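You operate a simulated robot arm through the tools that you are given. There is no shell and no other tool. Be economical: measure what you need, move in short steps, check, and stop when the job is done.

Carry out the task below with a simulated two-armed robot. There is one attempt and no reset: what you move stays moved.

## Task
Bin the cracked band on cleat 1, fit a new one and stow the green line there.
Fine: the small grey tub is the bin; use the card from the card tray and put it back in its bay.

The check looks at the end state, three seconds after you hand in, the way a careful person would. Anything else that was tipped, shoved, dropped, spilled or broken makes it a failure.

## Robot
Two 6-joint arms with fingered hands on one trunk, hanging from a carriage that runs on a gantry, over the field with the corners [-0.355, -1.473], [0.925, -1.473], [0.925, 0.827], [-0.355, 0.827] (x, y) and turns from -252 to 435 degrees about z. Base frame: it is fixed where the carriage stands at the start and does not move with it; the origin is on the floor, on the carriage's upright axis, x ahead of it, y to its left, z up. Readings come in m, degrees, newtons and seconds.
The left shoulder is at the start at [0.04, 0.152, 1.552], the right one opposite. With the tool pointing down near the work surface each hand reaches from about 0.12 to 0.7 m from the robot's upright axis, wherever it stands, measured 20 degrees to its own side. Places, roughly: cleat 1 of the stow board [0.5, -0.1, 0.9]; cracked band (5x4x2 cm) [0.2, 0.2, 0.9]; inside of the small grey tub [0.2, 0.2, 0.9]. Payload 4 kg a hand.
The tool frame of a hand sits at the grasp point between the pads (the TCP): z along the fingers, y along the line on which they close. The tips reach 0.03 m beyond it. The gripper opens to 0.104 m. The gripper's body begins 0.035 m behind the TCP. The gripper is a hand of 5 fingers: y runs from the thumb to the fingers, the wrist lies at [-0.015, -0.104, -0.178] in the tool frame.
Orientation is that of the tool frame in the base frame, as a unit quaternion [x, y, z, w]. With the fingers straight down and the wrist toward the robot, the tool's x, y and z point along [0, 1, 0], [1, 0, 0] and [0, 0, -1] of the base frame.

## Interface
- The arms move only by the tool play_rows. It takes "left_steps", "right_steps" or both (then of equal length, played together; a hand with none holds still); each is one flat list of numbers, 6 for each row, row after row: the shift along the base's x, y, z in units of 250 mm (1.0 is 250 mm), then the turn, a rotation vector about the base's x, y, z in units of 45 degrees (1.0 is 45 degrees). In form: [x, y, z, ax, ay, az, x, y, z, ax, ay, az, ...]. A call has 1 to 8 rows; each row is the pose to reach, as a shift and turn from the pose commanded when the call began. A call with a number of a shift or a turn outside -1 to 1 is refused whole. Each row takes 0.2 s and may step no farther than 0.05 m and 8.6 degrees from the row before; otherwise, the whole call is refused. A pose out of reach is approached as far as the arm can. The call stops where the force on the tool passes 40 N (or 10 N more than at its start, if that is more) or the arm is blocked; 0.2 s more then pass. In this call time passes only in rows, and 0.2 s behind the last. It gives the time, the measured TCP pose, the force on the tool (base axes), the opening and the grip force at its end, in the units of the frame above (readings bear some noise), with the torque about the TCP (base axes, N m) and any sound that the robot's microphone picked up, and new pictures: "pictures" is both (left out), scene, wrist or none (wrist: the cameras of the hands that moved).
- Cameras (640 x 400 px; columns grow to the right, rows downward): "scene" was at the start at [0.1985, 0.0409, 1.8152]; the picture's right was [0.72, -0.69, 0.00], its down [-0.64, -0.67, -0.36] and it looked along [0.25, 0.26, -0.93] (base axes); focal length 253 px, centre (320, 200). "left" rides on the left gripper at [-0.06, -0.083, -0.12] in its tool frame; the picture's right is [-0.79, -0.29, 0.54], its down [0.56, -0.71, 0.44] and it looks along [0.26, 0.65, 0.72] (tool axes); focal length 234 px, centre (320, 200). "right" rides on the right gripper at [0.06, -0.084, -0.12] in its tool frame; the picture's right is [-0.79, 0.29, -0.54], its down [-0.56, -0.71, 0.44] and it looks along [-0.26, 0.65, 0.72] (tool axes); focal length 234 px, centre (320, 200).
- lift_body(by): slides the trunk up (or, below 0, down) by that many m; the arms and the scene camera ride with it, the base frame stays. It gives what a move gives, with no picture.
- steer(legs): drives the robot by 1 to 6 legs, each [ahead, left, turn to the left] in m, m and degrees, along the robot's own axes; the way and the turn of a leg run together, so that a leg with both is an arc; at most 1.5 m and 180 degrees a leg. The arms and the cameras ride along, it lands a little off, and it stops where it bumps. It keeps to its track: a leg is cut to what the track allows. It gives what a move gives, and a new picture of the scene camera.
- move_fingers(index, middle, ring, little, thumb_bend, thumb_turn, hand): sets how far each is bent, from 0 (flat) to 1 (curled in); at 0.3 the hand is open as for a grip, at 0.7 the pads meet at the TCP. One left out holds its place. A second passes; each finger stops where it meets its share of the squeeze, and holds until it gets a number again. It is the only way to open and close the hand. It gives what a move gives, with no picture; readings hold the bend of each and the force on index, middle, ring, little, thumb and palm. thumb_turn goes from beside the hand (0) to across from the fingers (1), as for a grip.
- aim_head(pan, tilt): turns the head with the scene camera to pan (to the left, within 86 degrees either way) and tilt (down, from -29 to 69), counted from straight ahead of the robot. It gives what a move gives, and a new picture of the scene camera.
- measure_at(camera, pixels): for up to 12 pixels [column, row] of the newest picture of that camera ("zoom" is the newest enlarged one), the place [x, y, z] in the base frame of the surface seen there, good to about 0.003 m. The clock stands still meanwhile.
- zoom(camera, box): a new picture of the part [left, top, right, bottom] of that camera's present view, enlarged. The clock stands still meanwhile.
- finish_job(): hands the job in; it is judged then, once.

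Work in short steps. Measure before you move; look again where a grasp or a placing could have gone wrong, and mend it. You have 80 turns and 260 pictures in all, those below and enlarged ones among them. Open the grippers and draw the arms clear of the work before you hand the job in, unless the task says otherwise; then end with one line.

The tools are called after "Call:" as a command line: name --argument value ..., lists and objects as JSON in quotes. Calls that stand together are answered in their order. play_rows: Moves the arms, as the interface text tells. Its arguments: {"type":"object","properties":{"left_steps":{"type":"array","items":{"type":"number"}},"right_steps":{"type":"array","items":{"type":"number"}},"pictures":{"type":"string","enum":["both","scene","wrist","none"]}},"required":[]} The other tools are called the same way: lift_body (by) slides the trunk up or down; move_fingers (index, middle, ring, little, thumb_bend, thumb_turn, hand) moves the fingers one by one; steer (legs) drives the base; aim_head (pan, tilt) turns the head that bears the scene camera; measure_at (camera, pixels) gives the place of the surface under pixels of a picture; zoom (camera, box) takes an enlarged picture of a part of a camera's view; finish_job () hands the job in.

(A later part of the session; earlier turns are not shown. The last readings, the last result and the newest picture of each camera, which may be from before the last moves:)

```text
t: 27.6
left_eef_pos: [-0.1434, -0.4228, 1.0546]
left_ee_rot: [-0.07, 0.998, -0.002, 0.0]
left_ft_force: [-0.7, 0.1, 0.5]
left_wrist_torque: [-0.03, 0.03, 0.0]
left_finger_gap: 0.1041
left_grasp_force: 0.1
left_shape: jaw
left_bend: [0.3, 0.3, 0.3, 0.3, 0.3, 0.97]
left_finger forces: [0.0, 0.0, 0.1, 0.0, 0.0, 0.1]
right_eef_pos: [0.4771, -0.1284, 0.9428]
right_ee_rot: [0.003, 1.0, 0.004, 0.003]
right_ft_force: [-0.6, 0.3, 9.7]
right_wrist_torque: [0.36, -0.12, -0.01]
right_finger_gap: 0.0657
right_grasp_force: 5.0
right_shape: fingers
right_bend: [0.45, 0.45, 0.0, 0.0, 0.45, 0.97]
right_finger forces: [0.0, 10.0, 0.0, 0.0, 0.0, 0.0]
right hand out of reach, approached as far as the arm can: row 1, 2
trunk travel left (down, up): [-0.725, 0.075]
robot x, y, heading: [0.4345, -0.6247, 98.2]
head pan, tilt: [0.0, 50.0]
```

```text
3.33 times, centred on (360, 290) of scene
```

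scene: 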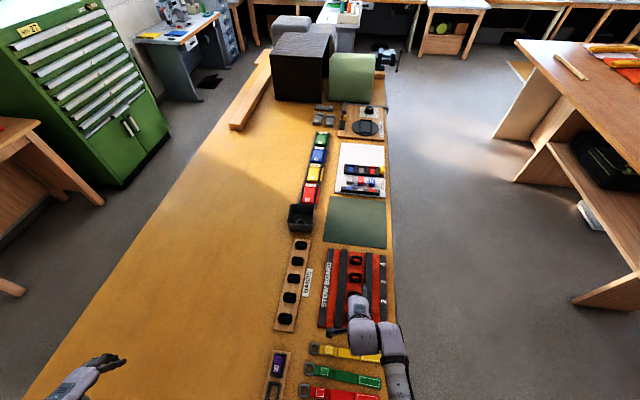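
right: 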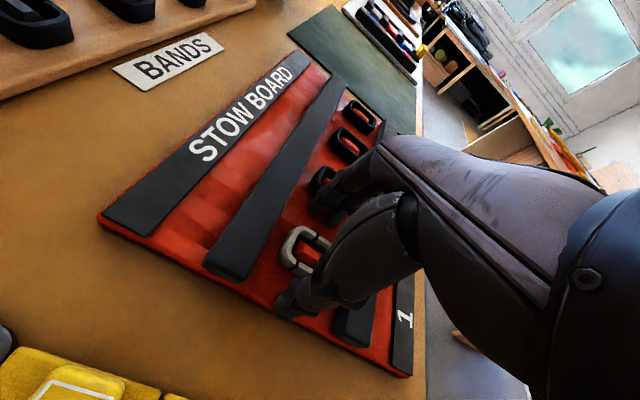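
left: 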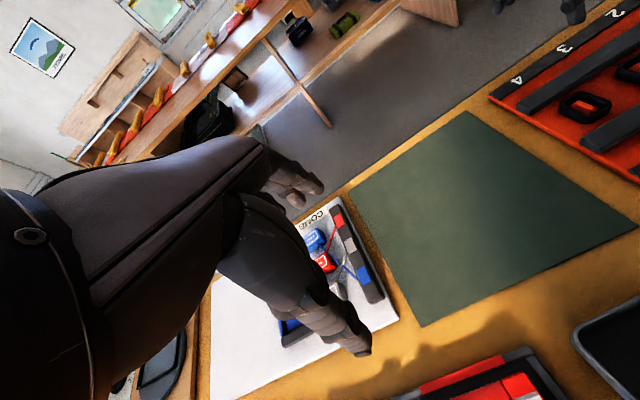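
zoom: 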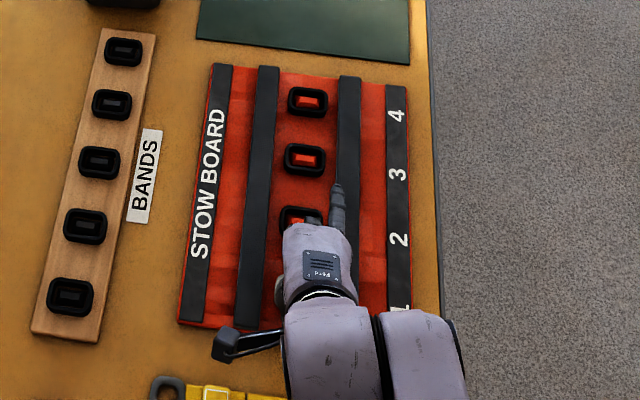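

I'll rise slightly, narrow the fingers to ~5.3 cm, shift −4 mm in x, and look at fingertip positions again.

Call:
play_rows --right_steps '[-0.016, -0.012, 0.08, 0, 0, 0]' --pictures "none"

Call:
move_fingers --hand "right" --index 0.5 --middle 0.5 --thumb_bend 0.49

Call:
zoom --camera "right" --box '[250, 160, 370, 320]'

```text
t: 28.0
left_eef_pos: [-0.1432, -0.4237, 1.0539]
left_ee_rot: [-0.071, 0.997, -0.001, -0.001]
left_ft_force: [0.0, 0.4, -0.4]
left_wrist_torque: [-0.02, -0.04, -0.02]
left_finger_gap: 0.1039
left_grasp_force: 0.0
left_shape: jaw
left_bend: [0.3, 0.3, 0.3, 0.3, 0.3, 0.97]
left_finger forces: [0.0, 0.1, 0.2, 0.0, 0.0, 0.0]
right_eef_pos: [0.4735, -0.134, 0.9607]
right_ee_rot: [0.003, 1.0, 0.001, 0.005]
right_ft_force: [0.2, 0.3, 0.4]
right_wrist_torque: [-0.02, 0.0, 0.02]
right_finger_gap: 0.0658
right_grasp_force: 0.1
right_shape: fingers
right_bend: [0.45, 0.45, 0.0, 0.0, 0.45, 0.97]
right_finger forces: [0.0, 0.1, 0.1, 0.0, 0.0, 0.0]
trunk travel left (down, up): [-0.725, 0.075]
robot x, y, heading: [0.4402, -0.6254, 98.1]
head pan, tilt: [0.0, 50.0]
```

```text
t: 29.0
left_eef_pos: [-0.142, -0.4233, 1.0546]
left_ee_rot: [-0.071, 0.997, -0.002, 0.001]
left_ft_force: [-0.4, -0.1, -0.3]
left_wrist_torque: [0.02, -0.01, 0.03]
left_finger_gap: 0.1041
left_grasp_force: 0.0
left_shape: jaw
left_bend: [0.3, 0.3, 0.3, 0.3, 0.3, 0.97]
left_finger forces: [0.0, 0.1, 0.0, 0.0, 0.0, 0.0]
right_eef_pos: [0.4736, -0.1341, 0.9613]
right_ee_rot: [0.003, 1.0, 0.002, 0.003]
right_ft_force: [0.4, 0.1, -0.1]
right_wrist_torque: [0.02, 0.0, -0.02]
right_finger_gap: 0.0542
right_grasp_force: 0.0
right_shape: fingers
right_bend: [0.5, 0.5, 0.0, 0.0, 0.49, 0.97]
right_finger forces: [0.0, 0.1, 0.0, 0.0, 0.0, 0.1]
trunk travel left (down, up): [-0.725, 0.075]
robot x, y, heading: [0.4375, -0.6248, 97.7]
head pan, tilt: [0.0, 50.0]
```

```text
2.50 times, centred on (310, 240) of right
```

zoom: 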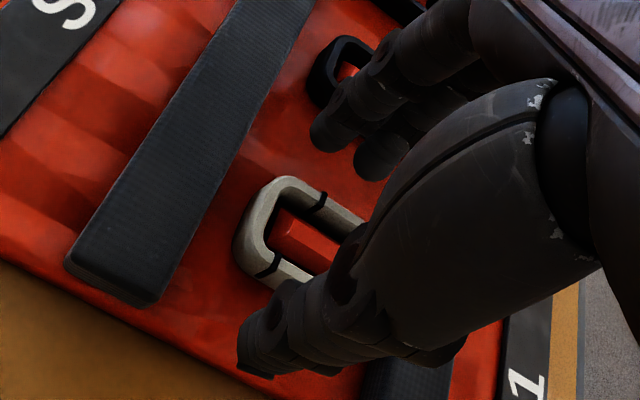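

Call:
measure_at --camera "zoom" --pixels '[[325, 145], [320, 130], [370, 172], [385, 155], [250, 365], [262, 340], [245, 240], [285, 182], [350, 215], [275, 282]]'

```text
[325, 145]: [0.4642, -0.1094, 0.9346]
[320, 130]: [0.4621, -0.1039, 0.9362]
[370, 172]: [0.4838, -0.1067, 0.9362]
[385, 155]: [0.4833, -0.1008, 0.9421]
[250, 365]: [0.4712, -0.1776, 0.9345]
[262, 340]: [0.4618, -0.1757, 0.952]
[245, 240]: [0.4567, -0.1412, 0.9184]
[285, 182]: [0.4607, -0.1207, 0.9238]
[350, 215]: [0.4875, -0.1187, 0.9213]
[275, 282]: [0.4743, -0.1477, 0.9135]
```

Clear margins now: fingers at y −0.108, thumb inner ≈ −0.162, band −0.149…−0.115. Shift +2 mm in y and descend.

Call:
play_rows --right_steps '[0, 0.01, -0.04, 0, 0, 0, 0, 0.01, -0.085, 0, 0, 0]' --pictures "none"

```text
t: 29.6
left_eef_pos: [-0.141, -0.4219, 1.0546]
left_ee_rot: [-0.071, 0.997, -0.001, -0.001]
left_ft_force: [0.1, -0.1, 0.8]
left_wrist_torque: [0.02, 0.03, 0.05]
left_finger_gap: 0.1042
left_grasp_force: 0.2
left_shape: jaw
left_bend: [0.3, 0.3, 0.3, 0.3, 0.3, 0.97]
left_finger forces: [0.0, 0.1, 0.1, 0.1, 0.1, 0.0]
right_eef_pos: [0.4745, -0.1268, 0.9431]
right_ee_rot: [0.001, 1.0, 0.006, 0.001]
right_ft_force: [1.5, 0.5, 14.8]
right_wrist_torque: [0.46, -0.17, -0.02]
right_finger_gap: 0.054
right_grasp_force: 7.4
right_shape: fingers
right_bend: [0.5, 0.5, 0.0, 0.0, 0.49, 0.97]
right_finger forces: [1.4, 13.3, 0.1, 0.0, 0.4, 0.0]
trunk travel left (down, up): [-0.725, 0.075]
robot x, y, heading: [0.4342, -0.6253, 98.2]
head pan, tilt: [0.0, 50.0]
```

The contact point works out at the middle fingertip (0.486,-0.096), likely the board surface itself, so depth is already enough. Rise 2 mm and close.

Call:
play_rows --right_steps '[0, -0.014, 0.012, 0, 0, 0]' --pictures "none"

Call:
move_fingers --hand "right" --index 0.62 --middle 0.62 --thumb_bend 0.62

Call:
zoom --camera "right" --box '[250, 160, 370, 320]'

```text
t: 30.0
left_eef_pos: [-0.1422, -0.4222, 1.0552]
left_ee_rot: [-0.072, 0.997, -0.001, 0.0]
left_ft_force: [-0.3, 0.2, 0.1]
left_wrist_torque: [0.02, 0.01, -0.03]
left_finger_gap: 0.104
left_grasp_force: 0.1
left_shape: jaw
left_bend: [0.3, 0.3, 0.3, 0.3, 0.3, 0.97]
left_finger forces: [0.0, 0.0, 0.0, 0.0, 0.1, 0.0]
right_eef_pos: [0.474, -0.1323, 0.9444]
right_ee_rot: [0.002, 1.0, 0.002, 0.002]
right_ft_force: [0.7, 2.1, 11.4]
right_wrist_torque: [0.42, -0.1, 0.02]
right_finger_gap: 0.0536
right_grasp_force: 5.2
right_shape: fingers
right_bend: [0.5, 0.47, 0.0, 0.0, 0.49, 0.97]
right_finger forces: [0.0, 11.2, 0.1, 0.0, 0.1, 0.0]
trunk travel left (down, up): [-0.725, 0.075]
robot x, y, heading: [0.434, -0.625, 98.1]
head pan, tilt: [0.0, 50.0]
```

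```text
t: 31.0
left_eef_pos: [-0.142, -0.4222, 1.0542]
left_ee_rot: [-0.071, 0.998, -0.001, 0.0]
left_ft_force: [0.4, 0.9, -0.7]
left_wrist_torque: [0.01, 0.02, 0.01]
left_finger_gap: 0.104
left_grasp_force: 0.1
left_shape: jaw
left_bend: [0.3, 0.3, 0.3, 0.3, 0.3, 0.97]
left_finger forces: [0.0, 0.0, 0.1, 0.0, 0.0, 0.1]
right_eef_pos: [0.4753, -0.1332, 0.9437]
right_ee_rot: [0.001, 1.0, 0.002, 0.003]
right_ft_force: [0.5, 4.3, 9.3]
right_wrist_torque: [0.27, -0.06, 0.02]
right_finger_gap: 0.0284
right_grasp_force: 7.0
right_shape: fingers
right_bend: [0.59, 0.59, 0.0, 0.0, 0.59, 0.97]
right_finger forces: [2.4, 9.4, 0.1, 0.0, 2.6, 0.0]
trunk travel left (down, up): [-0.725, 0.075]
robot x, y, heading: [0.4348, -0.6261, 97.9]
head pan, tilt: [0.0, 50.0]
```

```text
2.50 times, centred on (310, 240) of right
```

zoom: 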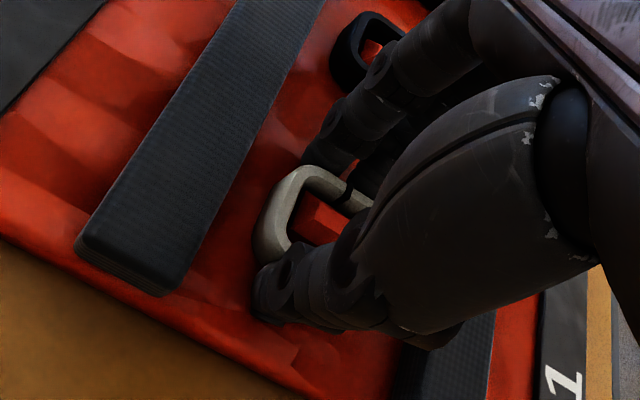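

The band is gripped (forces on index, middle, thumb). Squeeze a bit more and lift straight up.

Call:
move_fingers --hand "right" --index 0.7 --middle 0.7 --thumb_bend 0.7

Call:
play_rows --right_steps '[0, 0, 0.08, 0, 0, 0, 0, 0, 0.16, 0, 0, 0, 0, 0, 0.24, 0, 0, 0]' --pictures "wrist"

```text
t: 32.0
left_eef_pos: [-0.1426, -0.4218, 1.0543]
left_ee_rot: [-0.07, 0.998, -0.001, 0.0]
left_ft_force: [0.1, 0.0, -0.4]
left_wrist_torque: [0.02, 0.01, 0.01]
left_finger_gap: 0.1041
left_grasp_force: 0.1
left_shape: jaw
left_bend: [0.3, 0.3, 0.3, 0.3, 0.3, 0.97]
left_finger forces: [0.0, 0.0, 0.0, 0.1, 0.0, 0.0]
right_eef_pos: [0.475, -0.1335, 0.9436]
right_ee_rot: [0.002, 1.0, 0.004, 0.002]
right_ft_force: [0.7, 6.3, 8.3]
right_wrist_torque: [0.35, -0.13, 0.13]
right_finger_gap: 0.0271
right_grasp_force: 15.3
right_shape: fingers
right_bend: [0.61, 0.62, 0.0, 0.0, 0.6, 0.97]
right_finger forces: [6.2, 14.3, 0.1, 0.0, 9.2, 0.1]
trunk travel left (down, up): [-0.725, 0.075]
robot x, y, heading: [0.4345, -0.6262, 98.1]
head pan, tilt: [0.0, 50.0]
```

```text
t: 32.8
left_eef_pos: [-0.1427, -0.4242, 1.0546]
left_ee_rot: [-0.07, 0.998, -0.002, 0.0]
left_ft_force: [0.8, -0.4, 0.1]
left_wrist_torque: [-0.03, 0.0, -0.01]
left_finger_gap: 0.1037
left_grasp_force: 0.0
left_shape: jaw
left_bend: [0.3, 0.3, 0.3, 0.3, 0.3, 0.97]
left_finger forces: [0.0, 0.0, 0.1, 0.0, 0.1, 0.0]
right_eef_pos: [0.4687, -0.1365, 1.0018]
right_ee_rot: [0.003, 1.0, 0.0, 0.004]
right_ft_force: [-0.3, -0.4, 0.2]
right_wrist_torque: [0.02, 0.01, 0.0]
right_finger_gap: 0.0272
right_grasp_force: 11.4
right_shape: fingers
right_bend: [0.62, 0.64, 0.0, 0.0, 0.61, 0.96]
right_finger forces: [5.7, 5.2, 0.1, 0.0, 10.8, 0.0]
right hand out of reach, approached as far as the arm can: row 2, 3
trunk travel left (down, up): [-0.725, 0.075]
robot x, y, heading: [0.4372, -0.6261, 98.0]
head pan, tilt: [0.0, 50.0]
```

right: 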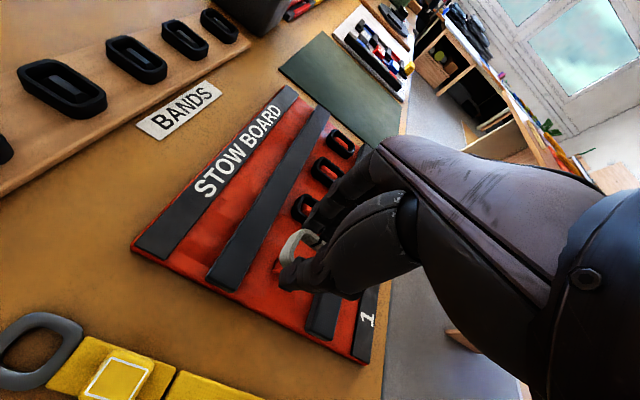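

The grey band is held; cleat 1 is bare. Raising the trunk 5 cm and driving so the hand is over the tub at ≈(0.235,0.245).

Call:
lift_body --by 0.05

Call:
steer --legs '[[0.409, 0.179, 0]]'

Call:
zoom --camera "right" --box '[120, 100, 440, 400]'

```text
t: 33.7
left_eef_pos: [-0.1423, -0.4237, 1.103]
left_ee_rot: [-0.071, 0.997, -0.002, 0.0]
left_ft_force: [-0.1, 0.3, -0.5]
left_wrist_torque: [0.01, -0.01, -0.05]
left_finger_gap: 0.1039
left_grasp_force: 0.1
left_shape: jaw
left_bend: [0.3, 0.3, 0.3, 0.3, 0.3, 0.97]
left_finger forces: [0.0, 0.1, 0.1, 0.1, 0.0, 0.0]
right_eef_pos: [0.4685, -0.1351, 1.0518]
right_ee_rot: [0.002, 1.0, 0.001, 0.003]
right_ft_force: [-0.5, -0.1, -0.2]
right_wrist_torque: [-0.01, 0.01, -0.02]
right_finger_gap: 0.0273
right_grasp_force: 11.4
right_shape: fingers
right_bend: [0.62, 0.64, 0.0, 0.0, 0.61, 0.96]
right_finger forces: [5.8, 5.1, 0.1, 0.0, 11.0, 0.0]
trunk travel left (down, up): [-0.775, 0.025]
robot x, y, heading: [0.4335, -0.6244, 98.0]
head pan, tilt: [0.0, 50.0]
```

```text
t: 36.4
left_eef_pos: [-0.3758, -0.0506, 1.1045]
left_ee_rot: [-0.071, 0.997, -0.001, 0.0]
left_ft_force: [0.0, 0.0, -0.1]
left_wrist_torque: [-0.01, -0.02, 0.02]
left_finger_gap: 0.1036
left_grasp_force: 0.1
left_shape: jaw
left_bend: [0.3, 0.3, 0.3, 0.3, 0.3, 0.97]
left_finger forces: [0.0, 0.1, 0.0, 0.0, 0.0, 0.0]
right_eef_pos: [0.235, 0.2398, 1.052]
right_ee_rot: [0.003, 1.0, 0.001, 0.004]
right_ft_force: [-0.1, 0.4, 1.0]
right_wrist_torque: [0.01, 0.03, 0.01]
right_finger_gap: 0.0269
right_grasp_force: 10.8
right_shape: fingers
right_bend: [0.62, 0.64, 0.0, 0.0, 0.61, 0.96]
right_finger forces: [5.7, 5.2, 0.0, 0.0, 10.9, 0.0]
trunk travel left (down, up): [-0.775, 0.025]
robot x, y, heading: [0.203, -0.2512, 98.2]
head pan, tilt: [0.0, 50.0]
```

scene: 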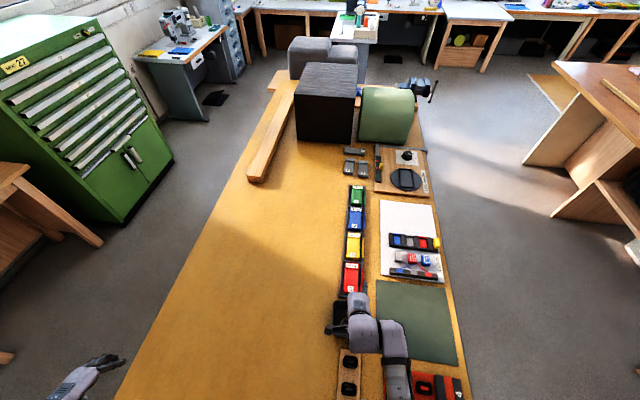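

```text
1.33 times, centred on (280, 250) of right
```

zoom: 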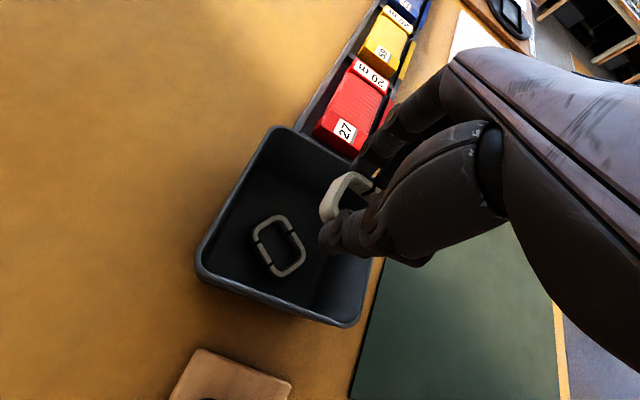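

Checking the tub rim: corners (200,270), (283,130), (345,322) in the zoom.

Call:
measure_at --camera "zoom" --pixels '[[203, 272], [283, 132], [345, 323], [240, 200], [275, 305], [365, 290], [280, 250], [340, 190], [330, 240]]'

```text
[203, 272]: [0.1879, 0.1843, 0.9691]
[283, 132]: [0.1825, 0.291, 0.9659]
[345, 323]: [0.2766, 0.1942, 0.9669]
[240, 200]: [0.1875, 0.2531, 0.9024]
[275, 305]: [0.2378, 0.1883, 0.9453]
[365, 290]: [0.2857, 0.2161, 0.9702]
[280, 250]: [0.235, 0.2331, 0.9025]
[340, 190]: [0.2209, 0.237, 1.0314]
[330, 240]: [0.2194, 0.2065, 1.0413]
```

Tub centre (0.234,0.238) – the band is right over it. Lower to z 0.98, open modestly, then rise.

Call:
play_rows --right_steps '[0, 0, -0.14, 0, 0, 0, 0, 0, -0.28, 0, 0, 0]' --pictures "none"

Call:
move_fingers --hand "right" --index 0.52 --middle 0.52 --thumb_bend 0.5

Call:
play_rows --right_steps '[0, 0, 0.14, 0, 0, 0, 0, 0, 0.28, 0, 0, 0]' --pictures "wrist"

```text
t: 37.0
left_eef_pos: [-0.3757, -0.0499, 1.1054]
left_ee_rot: [-0.071, 0.997, -0.001, 0.0]
left_ft_force: [-0.2, 0.2, 0.3]
left_wrist_torque: [0.01, -0.01, 0.04]
left_finger_gap: 0.1038
left_grasp_force: 0.1
left_shape: jaw
left_bend: [0.3, 0.3, 0.3, 0.3, 0.3, 0.97]
left_finger forces: [0.1, 0.1, 0.0, 0.0, 0.0, 0.0]
right_eef_pos: [0.2343, 0.2397, 0.9814]
right_ee_rot: [0.003, 1.0, 0.001, 0.004]
right_ft_force: [0.3, 0.1, 0.0]
right_wrist_torque: [0.0, -0.02, 0.02]
right_finger_gap: 0.027
right_grasp_force: 11.0
right_shape: fingers
right_bend: [0.62, 0.64, 0.0, 0.0, 0.61, 0.96]
right_finger forces: [5.7, 5.2, 0.0, 0.0, 10.9, 0.1]
trunk travel left (down, up): [-0.775, 0.025]
robot x, y, heading: [0.2004, -0.251, 98.2]
head pan, tilt: [0.0, 50.0]
```

```text
t: 38.0
left_eef_pos: [-0.3746, -0.0501, 1.1047]
left_ee_rot: [-0.07, 0.998, -0.002, 0.001]
left_ft_force: [0.0, 0.3, 0.7]
left_wrist_torque: [-0.01, 0.02, 0.01]
left_finger_gap: 0.1039
left_grasp_force: 0.0
left_shape: jaw
left_bend: [0.3, 0.3, 0.3, 0.3, 0.3, 0.97]
left_finger forces: [0.0, 0.0, 0.0, 0.0, 0.0, 0.0]
right_eef_pos: [0.2351, 0.24, 0.9812]
right_ee_rot: [0.003, 1.0, 0.001, 0.003]
right_ft_force: [0.7, -0.1, 0.2]
right_wrist_torque: [-0.01, 0.02, 0.01]
right_finger_gap: 0.049
right_grasp_force: 0.0
right_shape: fingers
right_bend: [0.52, 0.52, 0.0, 0.0, 0.5, 0.97]
right_finger forces: [0.0, 0.1, 0.0, 0.0, 0.0, 0.1]
trunk travel left (down, up): [-0.775, 0.025]
robot x, y, heading: [0.2013, -0.2504, 98.0]
head pan, tilt: [0.0, 50.0]
```

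```text
t: 38.6
left_eef_pos: [-0.3763, -0.0493, 1.1035]
left_ee_rot: [-0.07, 0.998, -0.002, 0.0]
left_ft_force: [0.6, 0.8, 0.5]
left_wrist_torque: [-0.01, -0.01, 0.01]
left_finger_gap: 0.1042
left_grasp_force: 0.0
left_shape: jaw
left_bend: [0.3, 0.3, 0.3, 0.3, 0.3, 0.97]
left_finger forces: [0.0, 0.0, 0.0, 0.0, 0.0, 0.0]
right_eef_pos: [0.235, 0.2388, 1.0526]
right_ee_rot: [0.003, 1.0, 0.001, 0.004]
right_ft_force: [0.2, 0.2, 0.5]
right_wrist_torque: [0.02, 0.01, -0.02]
right_finger_gap: 0.049
right_grasp_force: 0.0
right_shape: fingers
right_bend: [0.52, 0.52, 0.0, 0.0, 0.5, 0.97]
right_finger forces: [0.1, 0.1, 0.0, 0.0, 0.0, 0.1]
trunk travel left (down, up): [-0.775, 0.025]
robot x, y, heading: [0.2003, -0.2523, 98.2]
head pan, tilt: [0.0, 50.0]
```

right: 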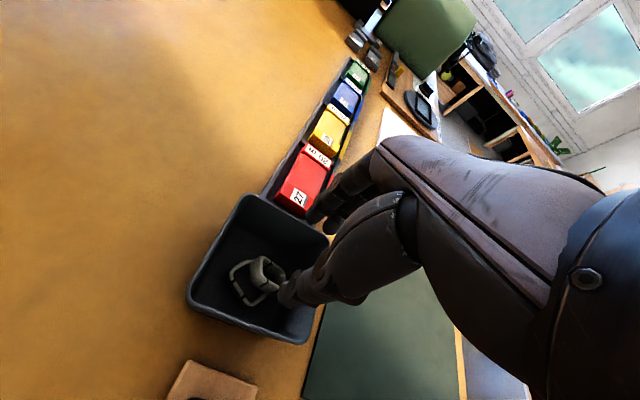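

The cracked band is in the tub. Now drive to the end spare band near (0.249,-0.17).

Call:
steer --legs '[[-0.407, 0.043, 0]]'

Call:
zoom --camera "right" --box '[120, 100, 440, 400]'

```text
t: 41.1
left_eef_pos: [-0.3596, -0.456, 1.1044]
left_ee_rot: [-0.071, 0.997, -0.001, 0.0]
left_ft_force: [-0.7, 1.4, 0.3]
left_wrist_torque: [0.02, 0.05, -0.02]
left_finger_gap: 0.104
left_grasp_force: 0.0
left_shape: jaw
left_bend: [0.3, 0.3, 0.3, 0.3, 0.3, 0.97]
left_finger forces: [0.0, 0.0, 0.0, 0.0, 0.0, 0.1]
right_eef_pos: [0.2503, -0.1682, 1.0522]
right_ee_rot: [0.002, 1.0, 0.001, 0.004]
right_ft_force: [0.4, -0.2, -0.1]
right_wrist_torque: [0.0, -0.02, 0.01]
right_finger_gap: 0.0491
right_grasp_force: 0.0
right_shape: fingers
right_bend: [0.52, 0.52, 0.0, 0.0, 0.5, 0.97]
right_finger forces: [0.0, 0.1, 0.0, 0.1, 0.0, 0.1]
trunk travel left (down, up): [-0.775, 0.025]
robot x, y, heading: [0.2191, -0.6581, 98.4]
head pan, tilt: [0.0, 50.0]
```

scene: 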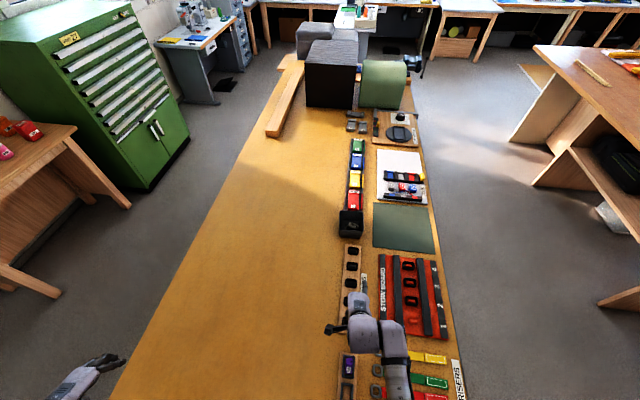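

```text
1.33 times, centred on (280, 250) of right
```

zoom: 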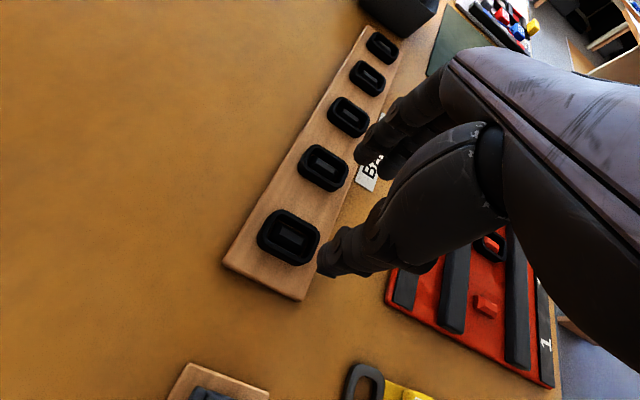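

Measuring the nearest spare band at (290,237) in the zoom, its edges and the wood base.

Call:
measure_at --camera "zoom" --pixels '[[262, 240], [283, 213], [315, 238], [293, 260], [290, 237], [245, 262], [305, 275], [324, 167], [302, 172]]'

```text
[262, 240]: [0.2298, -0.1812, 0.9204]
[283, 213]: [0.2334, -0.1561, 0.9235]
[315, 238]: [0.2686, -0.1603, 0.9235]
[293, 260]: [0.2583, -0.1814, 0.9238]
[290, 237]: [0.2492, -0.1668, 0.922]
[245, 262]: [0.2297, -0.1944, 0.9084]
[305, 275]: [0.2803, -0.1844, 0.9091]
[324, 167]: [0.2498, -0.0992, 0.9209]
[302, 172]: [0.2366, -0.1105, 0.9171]
```

Band centre (0.2495,-0.168), matching the hand's (0.250,-0.168). Open to 5.4 cm and descend to 0.948.

Call:
move_fingers --hand "right" --index 0.5 --middle 0.5 --thumb_bend 0.49

Call:
play_rows --right_steps '[0, 0, -0.14, 0, 0, 0, 0, 0, -0.28, 0, 0, 0, 0, 0, -0.36, 0, 0, 0, 0, 0, -0.41, 0, 0, 0]' --pictures "none"

Call:
zoom --camera "right" --box '[220, 120, 420, 320]'

```text
t: 42.1
left_eef_pos: [-0.3603, -0.4559, 1.1044]
left_ee_rot: [-0.071, 0.998, -0.001, 0.0]
left_ft_force: [0.9, 0.8, -0.6]
left_wrist_torque: [0.01, 0.0, -0.01]
left_finger_gap: 0.1038
left_grasp_force: 0.0
left_shape: jaw
left_bend: [0.3, 0.3, 0.3, 0.3, 0.3, 0.97]
left_finger forces: [0.0, 0.0, 0.0, 0.0, 0.0, 0.1]
right_eef_pos: [0.2498, -0.1674, 1.0523]
right_ee_rot: [0.002, 1.0, 0.001, 0.003]
right_ft_force: [-0.3, 0.4, 0.3]
right_wrist_torque: [0.0, -0.02, 0.01]
right_finger_gap: 0.0533
right_grasp_force: 0.0
right_shape: fingers
right_bend: [0.5, 0.5, 0.0, 0.0, 0.49, 0.97]
right_finger forces: [0.1, 0.0, 0.1, 0.0, 0.0, 0.0]
trunk travel left (down, up): [-0.775, 0.025]
robot x, y, heading: [0.2197, -0.6578, 98.2]
head pan, tilt: [0.0, 50.0]
```

```text
t: 43.1
left_eef_pos: [-0.3612, -0.4565, 1.1051]
left_ee_rot: [-0.071, 0.997, -0.001, 0.0]
left_ft_force: [-1.2, -0.3, -0.5]
left_wrist_torque: [-0.03, 0.02, -0.01]
left_finger_gap: 0.1039
left_grasp_force: 0.1
left_shape: jaw
left_bend: [0.3, 0.3, 0.3, 0.3, 0.3, 0.97]
left_finger forces: [0.0, 0.1, 0.0, 0.0, 0.0, 0.1]
right_eef_pos: [0.2514, -0.1672, 0.9491]
right_ee_rot: [0.003, 1.0, 0.002, 0.005]
right_ft_force: [-0.1, -0.2, 0.0]
right_wrist_torque: [-0.01, 0.01, 0.0]
right_finger_gap: 0.0531
right_grasp_force: 0.1
right_shape: fingers
right_bend: [0.5, 0.5, 0.0, 0.0, 0.49, 0.97]
right_finger forces: [0.0, 0.0, 0.0, 0.0, 0.1, 0.1]
trunk travel left (down, up): [-0.775, 0.025]
robot x, y, heading: [0.2174, -0.6563, 98.2]
head pan, tilt: [0.0, 50.0]
```

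```text
2.00 times, centred on (320, 220) of right
```

zoom: 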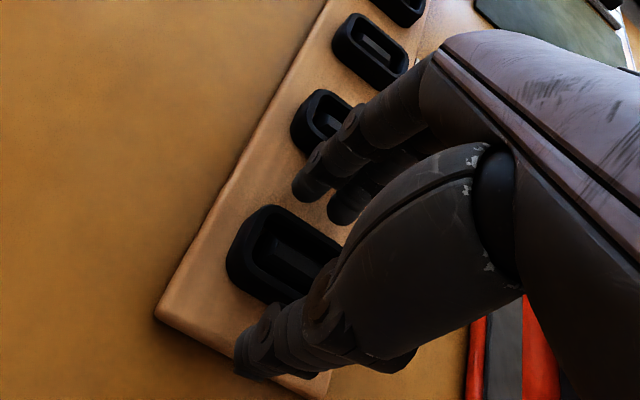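

Fingers straddle the band without contact. Close, then lift.

Call:
move_fingers --hand "right" --index 0.7 --middle 0.7 --thumb_bend 0.7

Call:
play_rows --right_steps '[0, 0, 0.12, 0, 0, 0, 0, 0, 0.24, 0, 0, 0, 0, 0, 0.4, 0, 0, 0]' --pictures "wrist"

Call:
zoom --camera "right" --box '[220, 180, 380, 320]'

```text
t: 44.1
left_eef_pos: [-0.3602, -0.4558, 1.1047]
left_ee_rot: [-0.071, 0.997, -0.002, 0.0]
left_ft_force: [0.5, 0.3, -0.6]
left_wrist_torque: [-0.03, -0.01, -0.03]
left_finger_gap: 0.1043
left_grasp_force: 0.0
left_shape: jaw
left_bend: [0.3, 0.3, 0.3, 0.3, 0.3, 0.97]
left_finger forces: [0.0, 0.0, 0.0, 0.0, 0.1, 0.0]
right_eef_pos: [0.2504, -0.1672, 0.9494]
right_ee_rot: [0.002, 1.0, 0.002, 0.005]
right_ft_force: [1.3, 3.6, -0.3]
right_wrist_torque: [0.13, -0.02, 0.07]
right_finger_gap: 0.0273
right_grasp_force: 11.4
right_shape: fingers
right_bend: [0.62, 0.64, 0.0, 0.0, 0.6, 0.96]
right_finger forces: [6.4, 6.4, 0.0, 0.0, 9.3, 0.0]
trunk travel left (down, up): [-0.775, 0.025]
robot x, y, heading: [0.2194, -0.6582, 98.2]
head pan, tilt: [0.0, 50.0]
```

```text
t: 44.9
left_eef_pos: [-0.359, -0.4567, 1.1045]
left_ee_rot: [-0.071, 0.997, -0.002, 0.0]
left_ft_force: [-0.7, -0.3, -0.1]
left_wrist_torque: [-0.01, 0.0, -0.01]
left_finger_gap: 0.1038
left_grasp_force: 0.0
left_shape: jaw
left_bend: [0.3, 0.3, 0.3, 0.3, 0.3, 0.97]
left_finger forces: [0.0, 0.1, 0.1, 0.0, 0.1, 0.1]
right_eef_pos: [0.25, -0.168, 1.0493]
right_ee_rot: [0.002, 1.0, 0.0, 0.005]
right_ft_force: [0.0, 0.2, 1.0]
right_wrist_torque: [-0.01, -0.03, 0.01]
right_finger_gap: 0.0273
right_grasp_force: 10.4
right_shape: fingers
right_bend: [0.62, 0.65, 0.0, 0.0, 0.6, 0.96]
right_finger forces: [5.6, 5.0, 0.0, 0.0, 10.7, 0.0]
trunk travel left (down, up): [-0.775, 0.025]
robot x, y, heading: [0.2192, -0.6607, 98.0]
head pan, tilt: [0.0, 50.0]
```

right: 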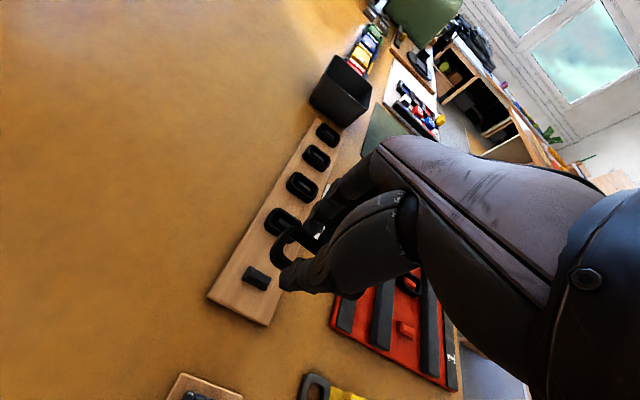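

```text
2.86 times, centred on (300, 250) of right
```

zoom: 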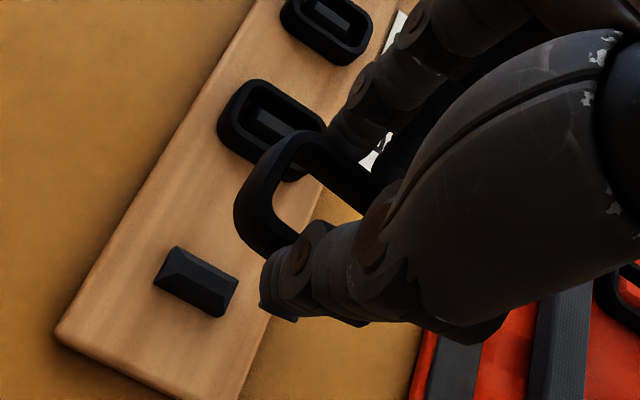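

New band held, peg left behind. Drive sideways to cleat 1: hand to ≈(0.480,-0.131).

Call:
steer --legs '[[0.005, -0.233, 0]]'

Call:
zoom --camera "right" --box '[220, 180, 380, 320]'

```text
t: 46.6
left_eef_pos: [-0.1276, -0.4166, 1.1041]
left_ee_rot: [-0.069, 0.998, -0.002, -0.001]
left_ft_force: [-0.1, -1.0, 0.3]
left_wrist_torque: [0.02, -0.01, -0.03]
left_finger_gap: 0.104
left_grasp_force: 0.1
left_shape: jaw
left_bend: [0.3, 0.3, 0.3, 0.3, 0.3, 0.97]
left_finger forces: [0.0, 0.0, 0.1, 0.0, 0.0, 0.1]
right_eef_pos: [0.4833, -0.1307, 1.0493]
right_ee_rot: [0.006, 1.0, 0.001, 0.004]
right_ft_force: [0.5, 0.2, -0.2]
right_wrist_torque: [0.0, -0.02, -0.02]
right_finger_gap: 0.0269
right_grasp_force: 10.5
right_shape: fingers
right_bend: [0.62, 0.65, 0.0, 0.0, 0.6, 0.96]
right_finger forces: [5.7, 5.1, 0.0, 0.1, 10.6, 0.0]
trunk travel left (down, up): [-0.775, 0.025]
robot x, y, heading: [0.4474, -0.6192, 97.7]
head pan, tilt: [0.0, 50.0]
```

scene: 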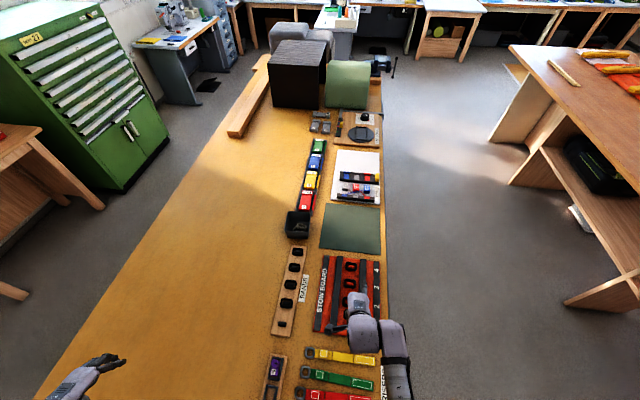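

```text
2.86 times, centred on (300, 250) of right
```

zoom: 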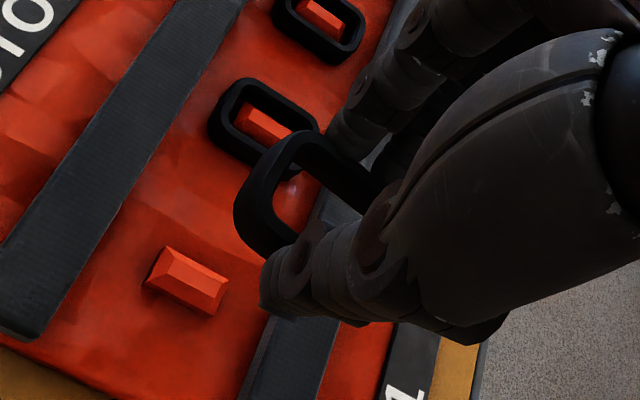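

Measuring cleat peg 1 (corners in the zoom) and the held band's near edge.

Call:
measure_at --camera "zoom" --pixels '[[187, 278], [160, 258], [218, 294], [205, 268], [170, 288], [265, 122], [237, 117], [240, 205], [285, 138], [265, 235]]'

```text
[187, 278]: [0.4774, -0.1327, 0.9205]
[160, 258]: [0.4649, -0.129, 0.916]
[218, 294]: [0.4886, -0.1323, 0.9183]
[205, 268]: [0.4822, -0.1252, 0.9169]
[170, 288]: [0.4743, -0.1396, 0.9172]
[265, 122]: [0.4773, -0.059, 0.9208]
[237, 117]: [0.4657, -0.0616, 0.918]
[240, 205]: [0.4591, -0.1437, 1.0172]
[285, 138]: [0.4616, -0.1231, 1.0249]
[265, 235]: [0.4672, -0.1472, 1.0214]
```

Peg 1 centre ≈(0.4775,-0.132). Move to (0.479,-0.132) and lower to just above the peg for a visual check.

Call:
play_rows --right_steps '[-0.016, -0.005, -0.14, 0, 0, 0, -0.016, -0.005, -0.28, 0, 0, 0]' --pictures "none"

Call:
zoom --camera "right" --box '[240, 190, 360, 310]'

```text
t: 47.2
left_eef_pos: [-0.1286, -0.4164, 1.1038]
left_ee_rot: [-0.069, 0.998, -0.001, 0.0]
left_ft_force: [0.3, -0.9, 0.2]
left_wrist_torque: [-0.01, 0.04, -0.02]
left_finger_gap: 0.1038
left_grasp_force: 0.1
left_shape: jaw
left_bend: [0.3, 0.3, 0.3, 0.3, 0.3, 0.97]
left_finger forces: [0.1, 0.0, 0.0, 0.0, 0.0, 0.1]
right_eef_pos: [0.4797, -0.1315, 0.979]
right_ee_rot: [0.005, 1.0, 0.0, 0.004]
right_ft_force: [0.9, 0.0, 0.1]
right_wrist_torque: [-0.01, 0.02, 0.0]
right_finger_gap: 0.0269
right_grasp_force: 10.2
right_shape: fingers
right_bend: [0.62, 0.65, 0.0, 0.0, 0.6, 0.96]
right_finger forces: [5.7, 5.0, 0.0, 0.1, 10.5, 0.0]
trunk travel left (down, up): [-0.775, 0.025]
robot x, y, heading: [0.4496, -0.62, 98.0]
head pan, tilt: [0.0, 50.0]
```

```text
3.33 times, centred on (300, 250) of right
```

zoom: 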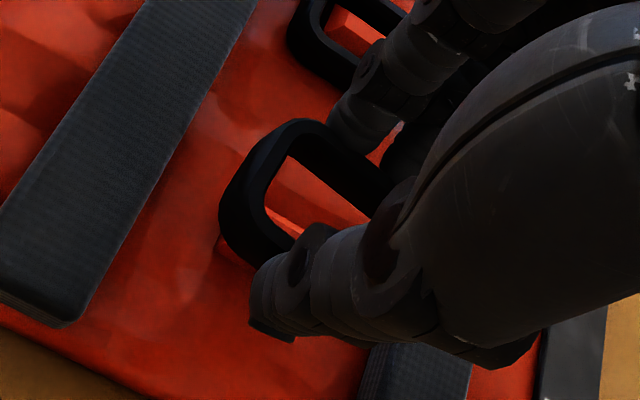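

Peg is visible through the band's opening. Measuring band edges vs. peg.

Call:
measure_at --camera "zoom" --pixels '[[225, 200], [250, 150], [262, 185], [290, 240], [245, 250], [225, 245], [285, 215], [300, 190], [300, 125], [345, 165]]'

```text
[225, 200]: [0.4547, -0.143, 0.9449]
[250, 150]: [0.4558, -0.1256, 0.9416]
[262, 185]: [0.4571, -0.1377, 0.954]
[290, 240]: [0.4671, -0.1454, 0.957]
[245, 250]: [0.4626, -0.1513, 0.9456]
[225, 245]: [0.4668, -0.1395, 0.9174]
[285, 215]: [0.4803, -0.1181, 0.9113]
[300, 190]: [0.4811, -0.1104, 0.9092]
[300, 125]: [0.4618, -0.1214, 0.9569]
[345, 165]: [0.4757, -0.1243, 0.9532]
```

Band centre agrees with the peg within about 2 mm. Lower gently onto the peg.

Call:
play_rows --right_steps '[-0.002, 0, -0.05, 0, 0, 0, -0.002, 0, -0.09, 0, 0, 0, -0.002, 0, -0.12, 0, 0, 0, -0.002, 0, -0.135, 0, 0, 0]' --pictures "none"

Call:
zoom --camera "right" --box '[240, 190, 360, 310]'

```text
t: 48.2
left_eef_pos: [-0.1278, -0.4151, 1.1049]
left_ee_rot: [-0.069, 0.998, -0.002, 0.001]
left_ft_force: [0.0, -0.3, 0.1]
left_wrist_torque: [-0.01, -0.01, 0.01]
left_finger_gap: 0.1038
left_grasp_force: 0.1
left_shape: jaw
left_bend: [0.3, 0.3, 0.3, 0.3, 0.3, 0.97]
left_finger forces: [0.0, 0.1, 0.0, 0.0, 0.0, 0.0]
right_eef_pos: [0.4794, -0.1297, 0.946]
right_ee_rot: [0.006, 1.0, 0.003, 0.004]
right_ft_force: [0.1, -0.4, 9.3]
right_wrist_torque: [-0.06, 0.0, -0.02]
right_finger_gap: 0.0273
right_grasp_force: 11.4
right_shape: fingers
right_bend: [0.63, 0.65, 0.0, 0.0, 0.6, 0.96]
right_finger forces: [6.0, 5.9, 0.1, 0.0, 11.3, 0.1]
trunk travel left (down, up): [-0.775, 0.025]
robot x, y, heading: [0.4489, -0.6216, 98.1]
head pan, tilt: [0.0, 50.0]
```

```text
3.33 times, centred on (300, 250) of right
```

zoom: 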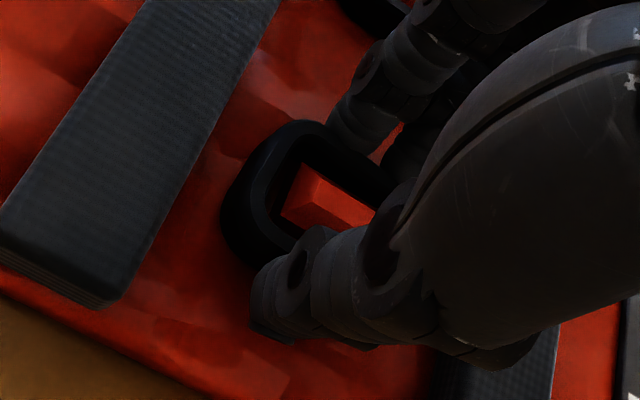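

Peg sits in the opening with 9 N of contact. Measure band top height to see if it's seated (0.922).

Call:
measure_at --camera "zoom" --pixels '[[265, 185], [300, 130], [340, 155], [280, 235], [325, 200], [345, 195], [225, 205]]'

```text
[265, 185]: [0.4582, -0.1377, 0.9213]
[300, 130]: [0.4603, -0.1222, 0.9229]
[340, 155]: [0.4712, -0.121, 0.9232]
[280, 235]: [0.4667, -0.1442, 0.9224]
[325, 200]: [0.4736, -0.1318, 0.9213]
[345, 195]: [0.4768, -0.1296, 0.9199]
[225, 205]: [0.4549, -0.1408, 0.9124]
```

Band top is at 0.9225, same as a seated band. Release and rise.

Call:
move_fingers --hand "right" --index 0.5 --middle 0.5 --thumb_bend 0.49

Call:
play_rows --right_steps '[0, 0, 0.12, 0, 0, 0, 0, 0, 0.28, 0, 0, 0, 0, 0, 0.44, 0, 0, 0]' --pictures "wrist"

Call:
zoom --camera "right" --box '[200, 140, 420, 340]'

```text
t: 49.2
left_eef_pos: [-0.1279, -0.4163, 1.1054]
left_ee_rot: [-0.069, 0.998, -0.001, 0.0]
left_ft_force: [0.5, 0.7, 0.2]
left_wrist_torque: [0.02, -0.03, -0.04]
left_finger_gap: 0.1042
left_grasp_force: 0.0
left_shape: jaw
left_bend: [0.3, 0.3, 0.3, 0.3, 0.3, 0.97]
left_finger forces: [0.1, 0.0, 0.0, 0.0, 0.0, 0.0]
right_eef_pos: [0.4797, -0.1309, 0.9454]
right_ee_rot: [0.005, 1.0, 0.001, 0.004]
right_ft_force: [0.1, -0.8, 0.2]
right_wrist_torque: [0.01, -0.01, 0.0]
right_finger_gap: 0.0532
right_grasp_force: 0.0
right_shape: fingers
right_bend: [0.5, 0.5, 0.0, 0.0, 0.49, 0.97]
right_finger forces: [0.1, 0.0, 0.0, 0.1, 0.0, 0.1]
trunk travel left (down, up): [-0.775, 0.025]
robot x, y, heading: [0.4487, -0.6252, 98.1]
head pan, tilt: [0.0, 50.0]
```

```text
t: 50.0
left_eef_pos: [-0.1285, -0.4157, 1.104]
left_ee_rot: [-0.069, 0.998, -0.002, 0.001]
left_ft_force: [-0.6, -0.2, -0.5]
left_wrist_torque: [0.05, -0.02, 0.02]
left_finger_gap: 0.1039
left_grasp_force: 0.0
left_shape: jaw
left_bend: [0.3, 0.3, 0.3, 0.3, 0.3, 0.97]
left_finger forces: [0.1, 0.0, 0.0, 0.0, 0.1, 0.0]
right_eef_pos: [0.4782, -0.1307, 1.0569]
right_ee_rot: [0.005, 1.0, 0.001, 0.005]
right_ft_force: [0.1, 0.1, 0.0]
right_wrist_torque: [0.02, -0.01, 0.02]
right_finger_gap: 0.0531
right_grasp_force: 0.2
right_shape: fingers
right_bend: [0.5, 0.5, 0.0, 0.0, 0.49, 0.97]
right_finger forces: [0.0, 0.0, 0.0, 0.0, 0.1, 0.0]
trunk travel left (down, up): [-0.775, 0.025]
robot x, y, heading: [0.4507, -0.6175, 97.8]
head pan, tilt: [0.0, 50.0]
```

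right: 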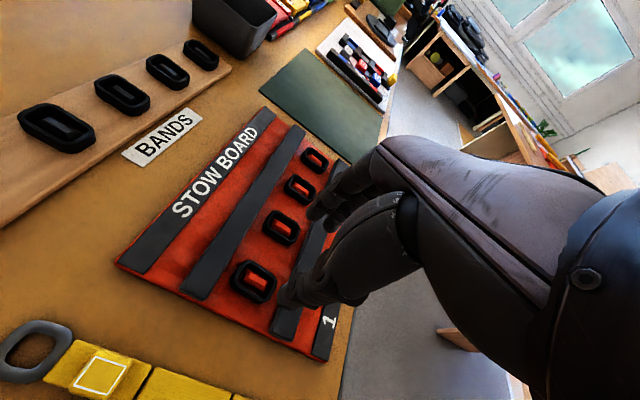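

```text
2.00 times, centred on (310, 240) of right
```

zoom: 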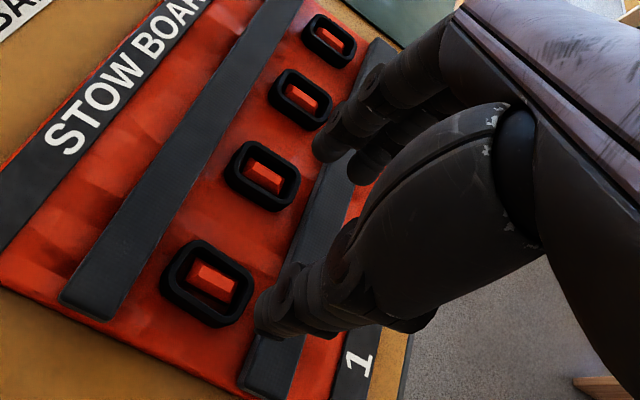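

New band is fitted. The green card lies at y≈0.84, so the left hand suits it. First turn the robot back to heading 0 and back off, before positioning the left hand.

Call:
steer --legs '[[0, 0, -98], [-0.66, 0.5, 0]]'

Call:
aim_head --pan 55 --tilt 40

```text
t: 58.6
left_eef_pos: [0.0626, 0.4213, 1.1051]
left_ee_rot: [0.706, 0.709, -0.001, -0.001]
left_ft_force: [0.0, -0.2, 0.1]
left_wrist_torque: [0.01, -0.01, 0.0]
left_finger_gap: 0.104
left_grasp_force: 0.1
left_shape: jaw
left_bend: [0.3, 0.3, 0.3, 0.3, 0.3, 0.97]
left_finger forces: [0.1, 0.0, 0.1, 0.1, 0.0, 0.0]
right_eef_pos: [0.265, -0.2186, 1.0565]
right_ee_rot: [0.756, 0.655, -0.002, 0.003]
right_ft_force: [-0.1, 0.3, 0.7]
right_wrist_torque: [0.01, -0.01, -0.01]
right_finger_gap: 0.0529
right_grasp_force: 0.1
right_shape: fingers
right_bend: [0.5, 0.5, 0.0, 0.0, 0.49, 0.97]
right_finger forces: [0.0, 0.1, 0.1, 0.0, 0.0, 0.1]
trunk travel left (down, up): [-0.775, 0.025]
robot x, y, heading: [-0.2177, -0.1224, 0.1]
head pan, tilt: [0.0, 50.0]
```

scene: 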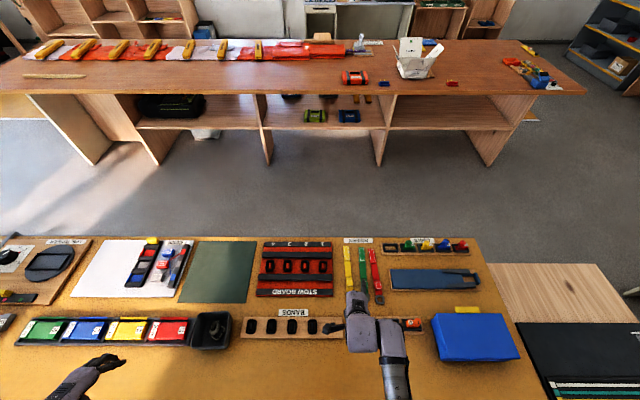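

```text
t: 59.8
left_eef_pos: [0.0628, 0.4207, 1.1061]
left_ee_rot: [0.706, 0.708, -0.001, -0.002]
left_ft_force: [-0.8, -0.7, 0.1]
left_wrist_torque: [-0.01, 0.02, -0.03]
left_finger_gap: 0.1039
left_grasp_force: 0.1
left_shape: jaw
left_bend: [0.3, 0.3, 0.3, 0.3, 0.3, 0.97]
left_finger forces: [0.0, 0.1, 0.0, 0.0, 0.0, 0.0]
right_eef_pos: [0.2645, -0.2185, 1.0555]
right_ee_rot: [0.757, 0.654, -0.002, 0.003]
right_ft_force: [-0.2, -0.2, 0.2]
right_wrist_torque: [0.01, 0.0, -0.01]
right_finger_gap: 0.0531
right_grasp_force: 0.1
right_shape: fingers
right_bend: [0.5, 0.5, 0.0, 0.0, 0.49, 0.97]
right_finger forces: [0.0, 0.1, 0.1, 0.0, 0.0, 0.1]
trunk travel left (down, up): [-0.775, 0.025]
robot x, y, heading: [-0.2175, -0.1231, 0.3]
head pan, tilt: [55.0, 40.0]
```

scene: 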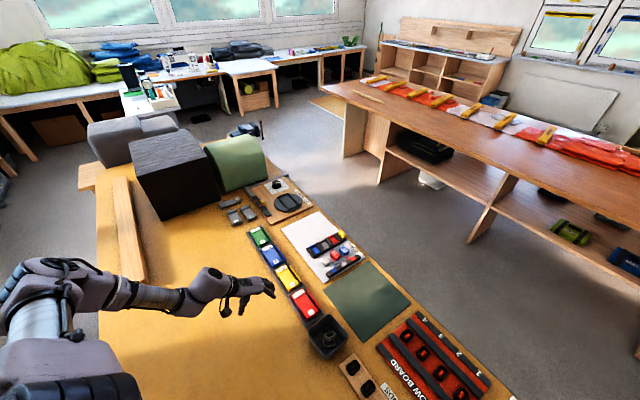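

Measuring the black block, wood bar, and the green card from here.

Call:
zoom --camera "scene" --box '[180, 170, 320, 290]'

Call:
measure_at --camera "scene" --pixels '[[175, 160], [160, 215], [215, 190], [125, 180], [140, 275], [245, 180], [100, 145]]'

Call:
measure_at --camera "zoom" --pixels '[[362, 305], [335, 278], [395, 335], [325, 300], [385, 355], [345, 258], [405, 325], [310, 275], [355, 325]]'

```text
3.33 times, centred on (250, 230) of scene
```

zoom: 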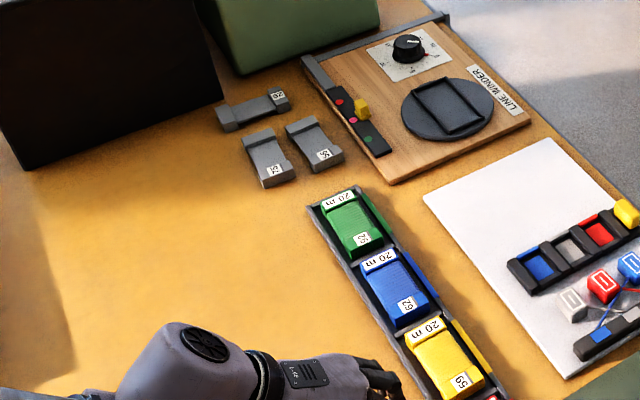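

```text
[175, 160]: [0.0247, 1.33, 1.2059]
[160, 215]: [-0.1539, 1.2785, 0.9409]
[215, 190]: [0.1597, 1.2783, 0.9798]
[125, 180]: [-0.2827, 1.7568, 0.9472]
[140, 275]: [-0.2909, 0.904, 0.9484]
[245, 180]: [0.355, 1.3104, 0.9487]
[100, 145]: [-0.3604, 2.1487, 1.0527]
```

```text
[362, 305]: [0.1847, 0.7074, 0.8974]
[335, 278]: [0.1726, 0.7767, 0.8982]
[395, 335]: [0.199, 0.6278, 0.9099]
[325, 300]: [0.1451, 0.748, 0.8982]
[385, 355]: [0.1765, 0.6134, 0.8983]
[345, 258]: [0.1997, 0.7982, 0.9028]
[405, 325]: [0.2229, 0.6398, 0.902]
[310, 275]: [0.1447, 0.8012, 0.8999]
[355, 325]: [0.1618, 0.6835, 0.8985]
```

Black block begins at y≈1.28. Now re-measure the green card with correct pixels in the zoom (card about (352,225)).

Call:
measure_at --camera "zoom" --pixels '[[352, 225], [322, 205], [345, 190], [338, 200], [352, 253], [382, 232], [362, 238], [355, 265], [330, 225], [385, 222], [365, 190], [318, 215]]'

```text
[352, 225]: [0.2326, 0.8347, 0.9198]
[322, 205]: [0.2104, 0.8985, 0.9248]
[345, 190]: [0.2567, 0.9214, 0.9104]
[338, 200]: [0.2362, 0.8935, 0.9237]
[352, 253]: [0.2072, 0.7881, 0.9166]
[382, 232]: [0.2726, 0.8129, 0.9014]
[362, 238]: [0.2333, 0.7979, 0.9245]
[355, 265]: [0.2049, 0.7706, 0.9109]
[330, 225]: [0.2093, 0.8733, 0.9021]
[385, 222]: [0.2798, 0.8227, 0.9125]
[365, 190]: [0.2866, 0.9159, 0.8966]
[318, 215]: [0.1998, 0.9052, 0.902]
```

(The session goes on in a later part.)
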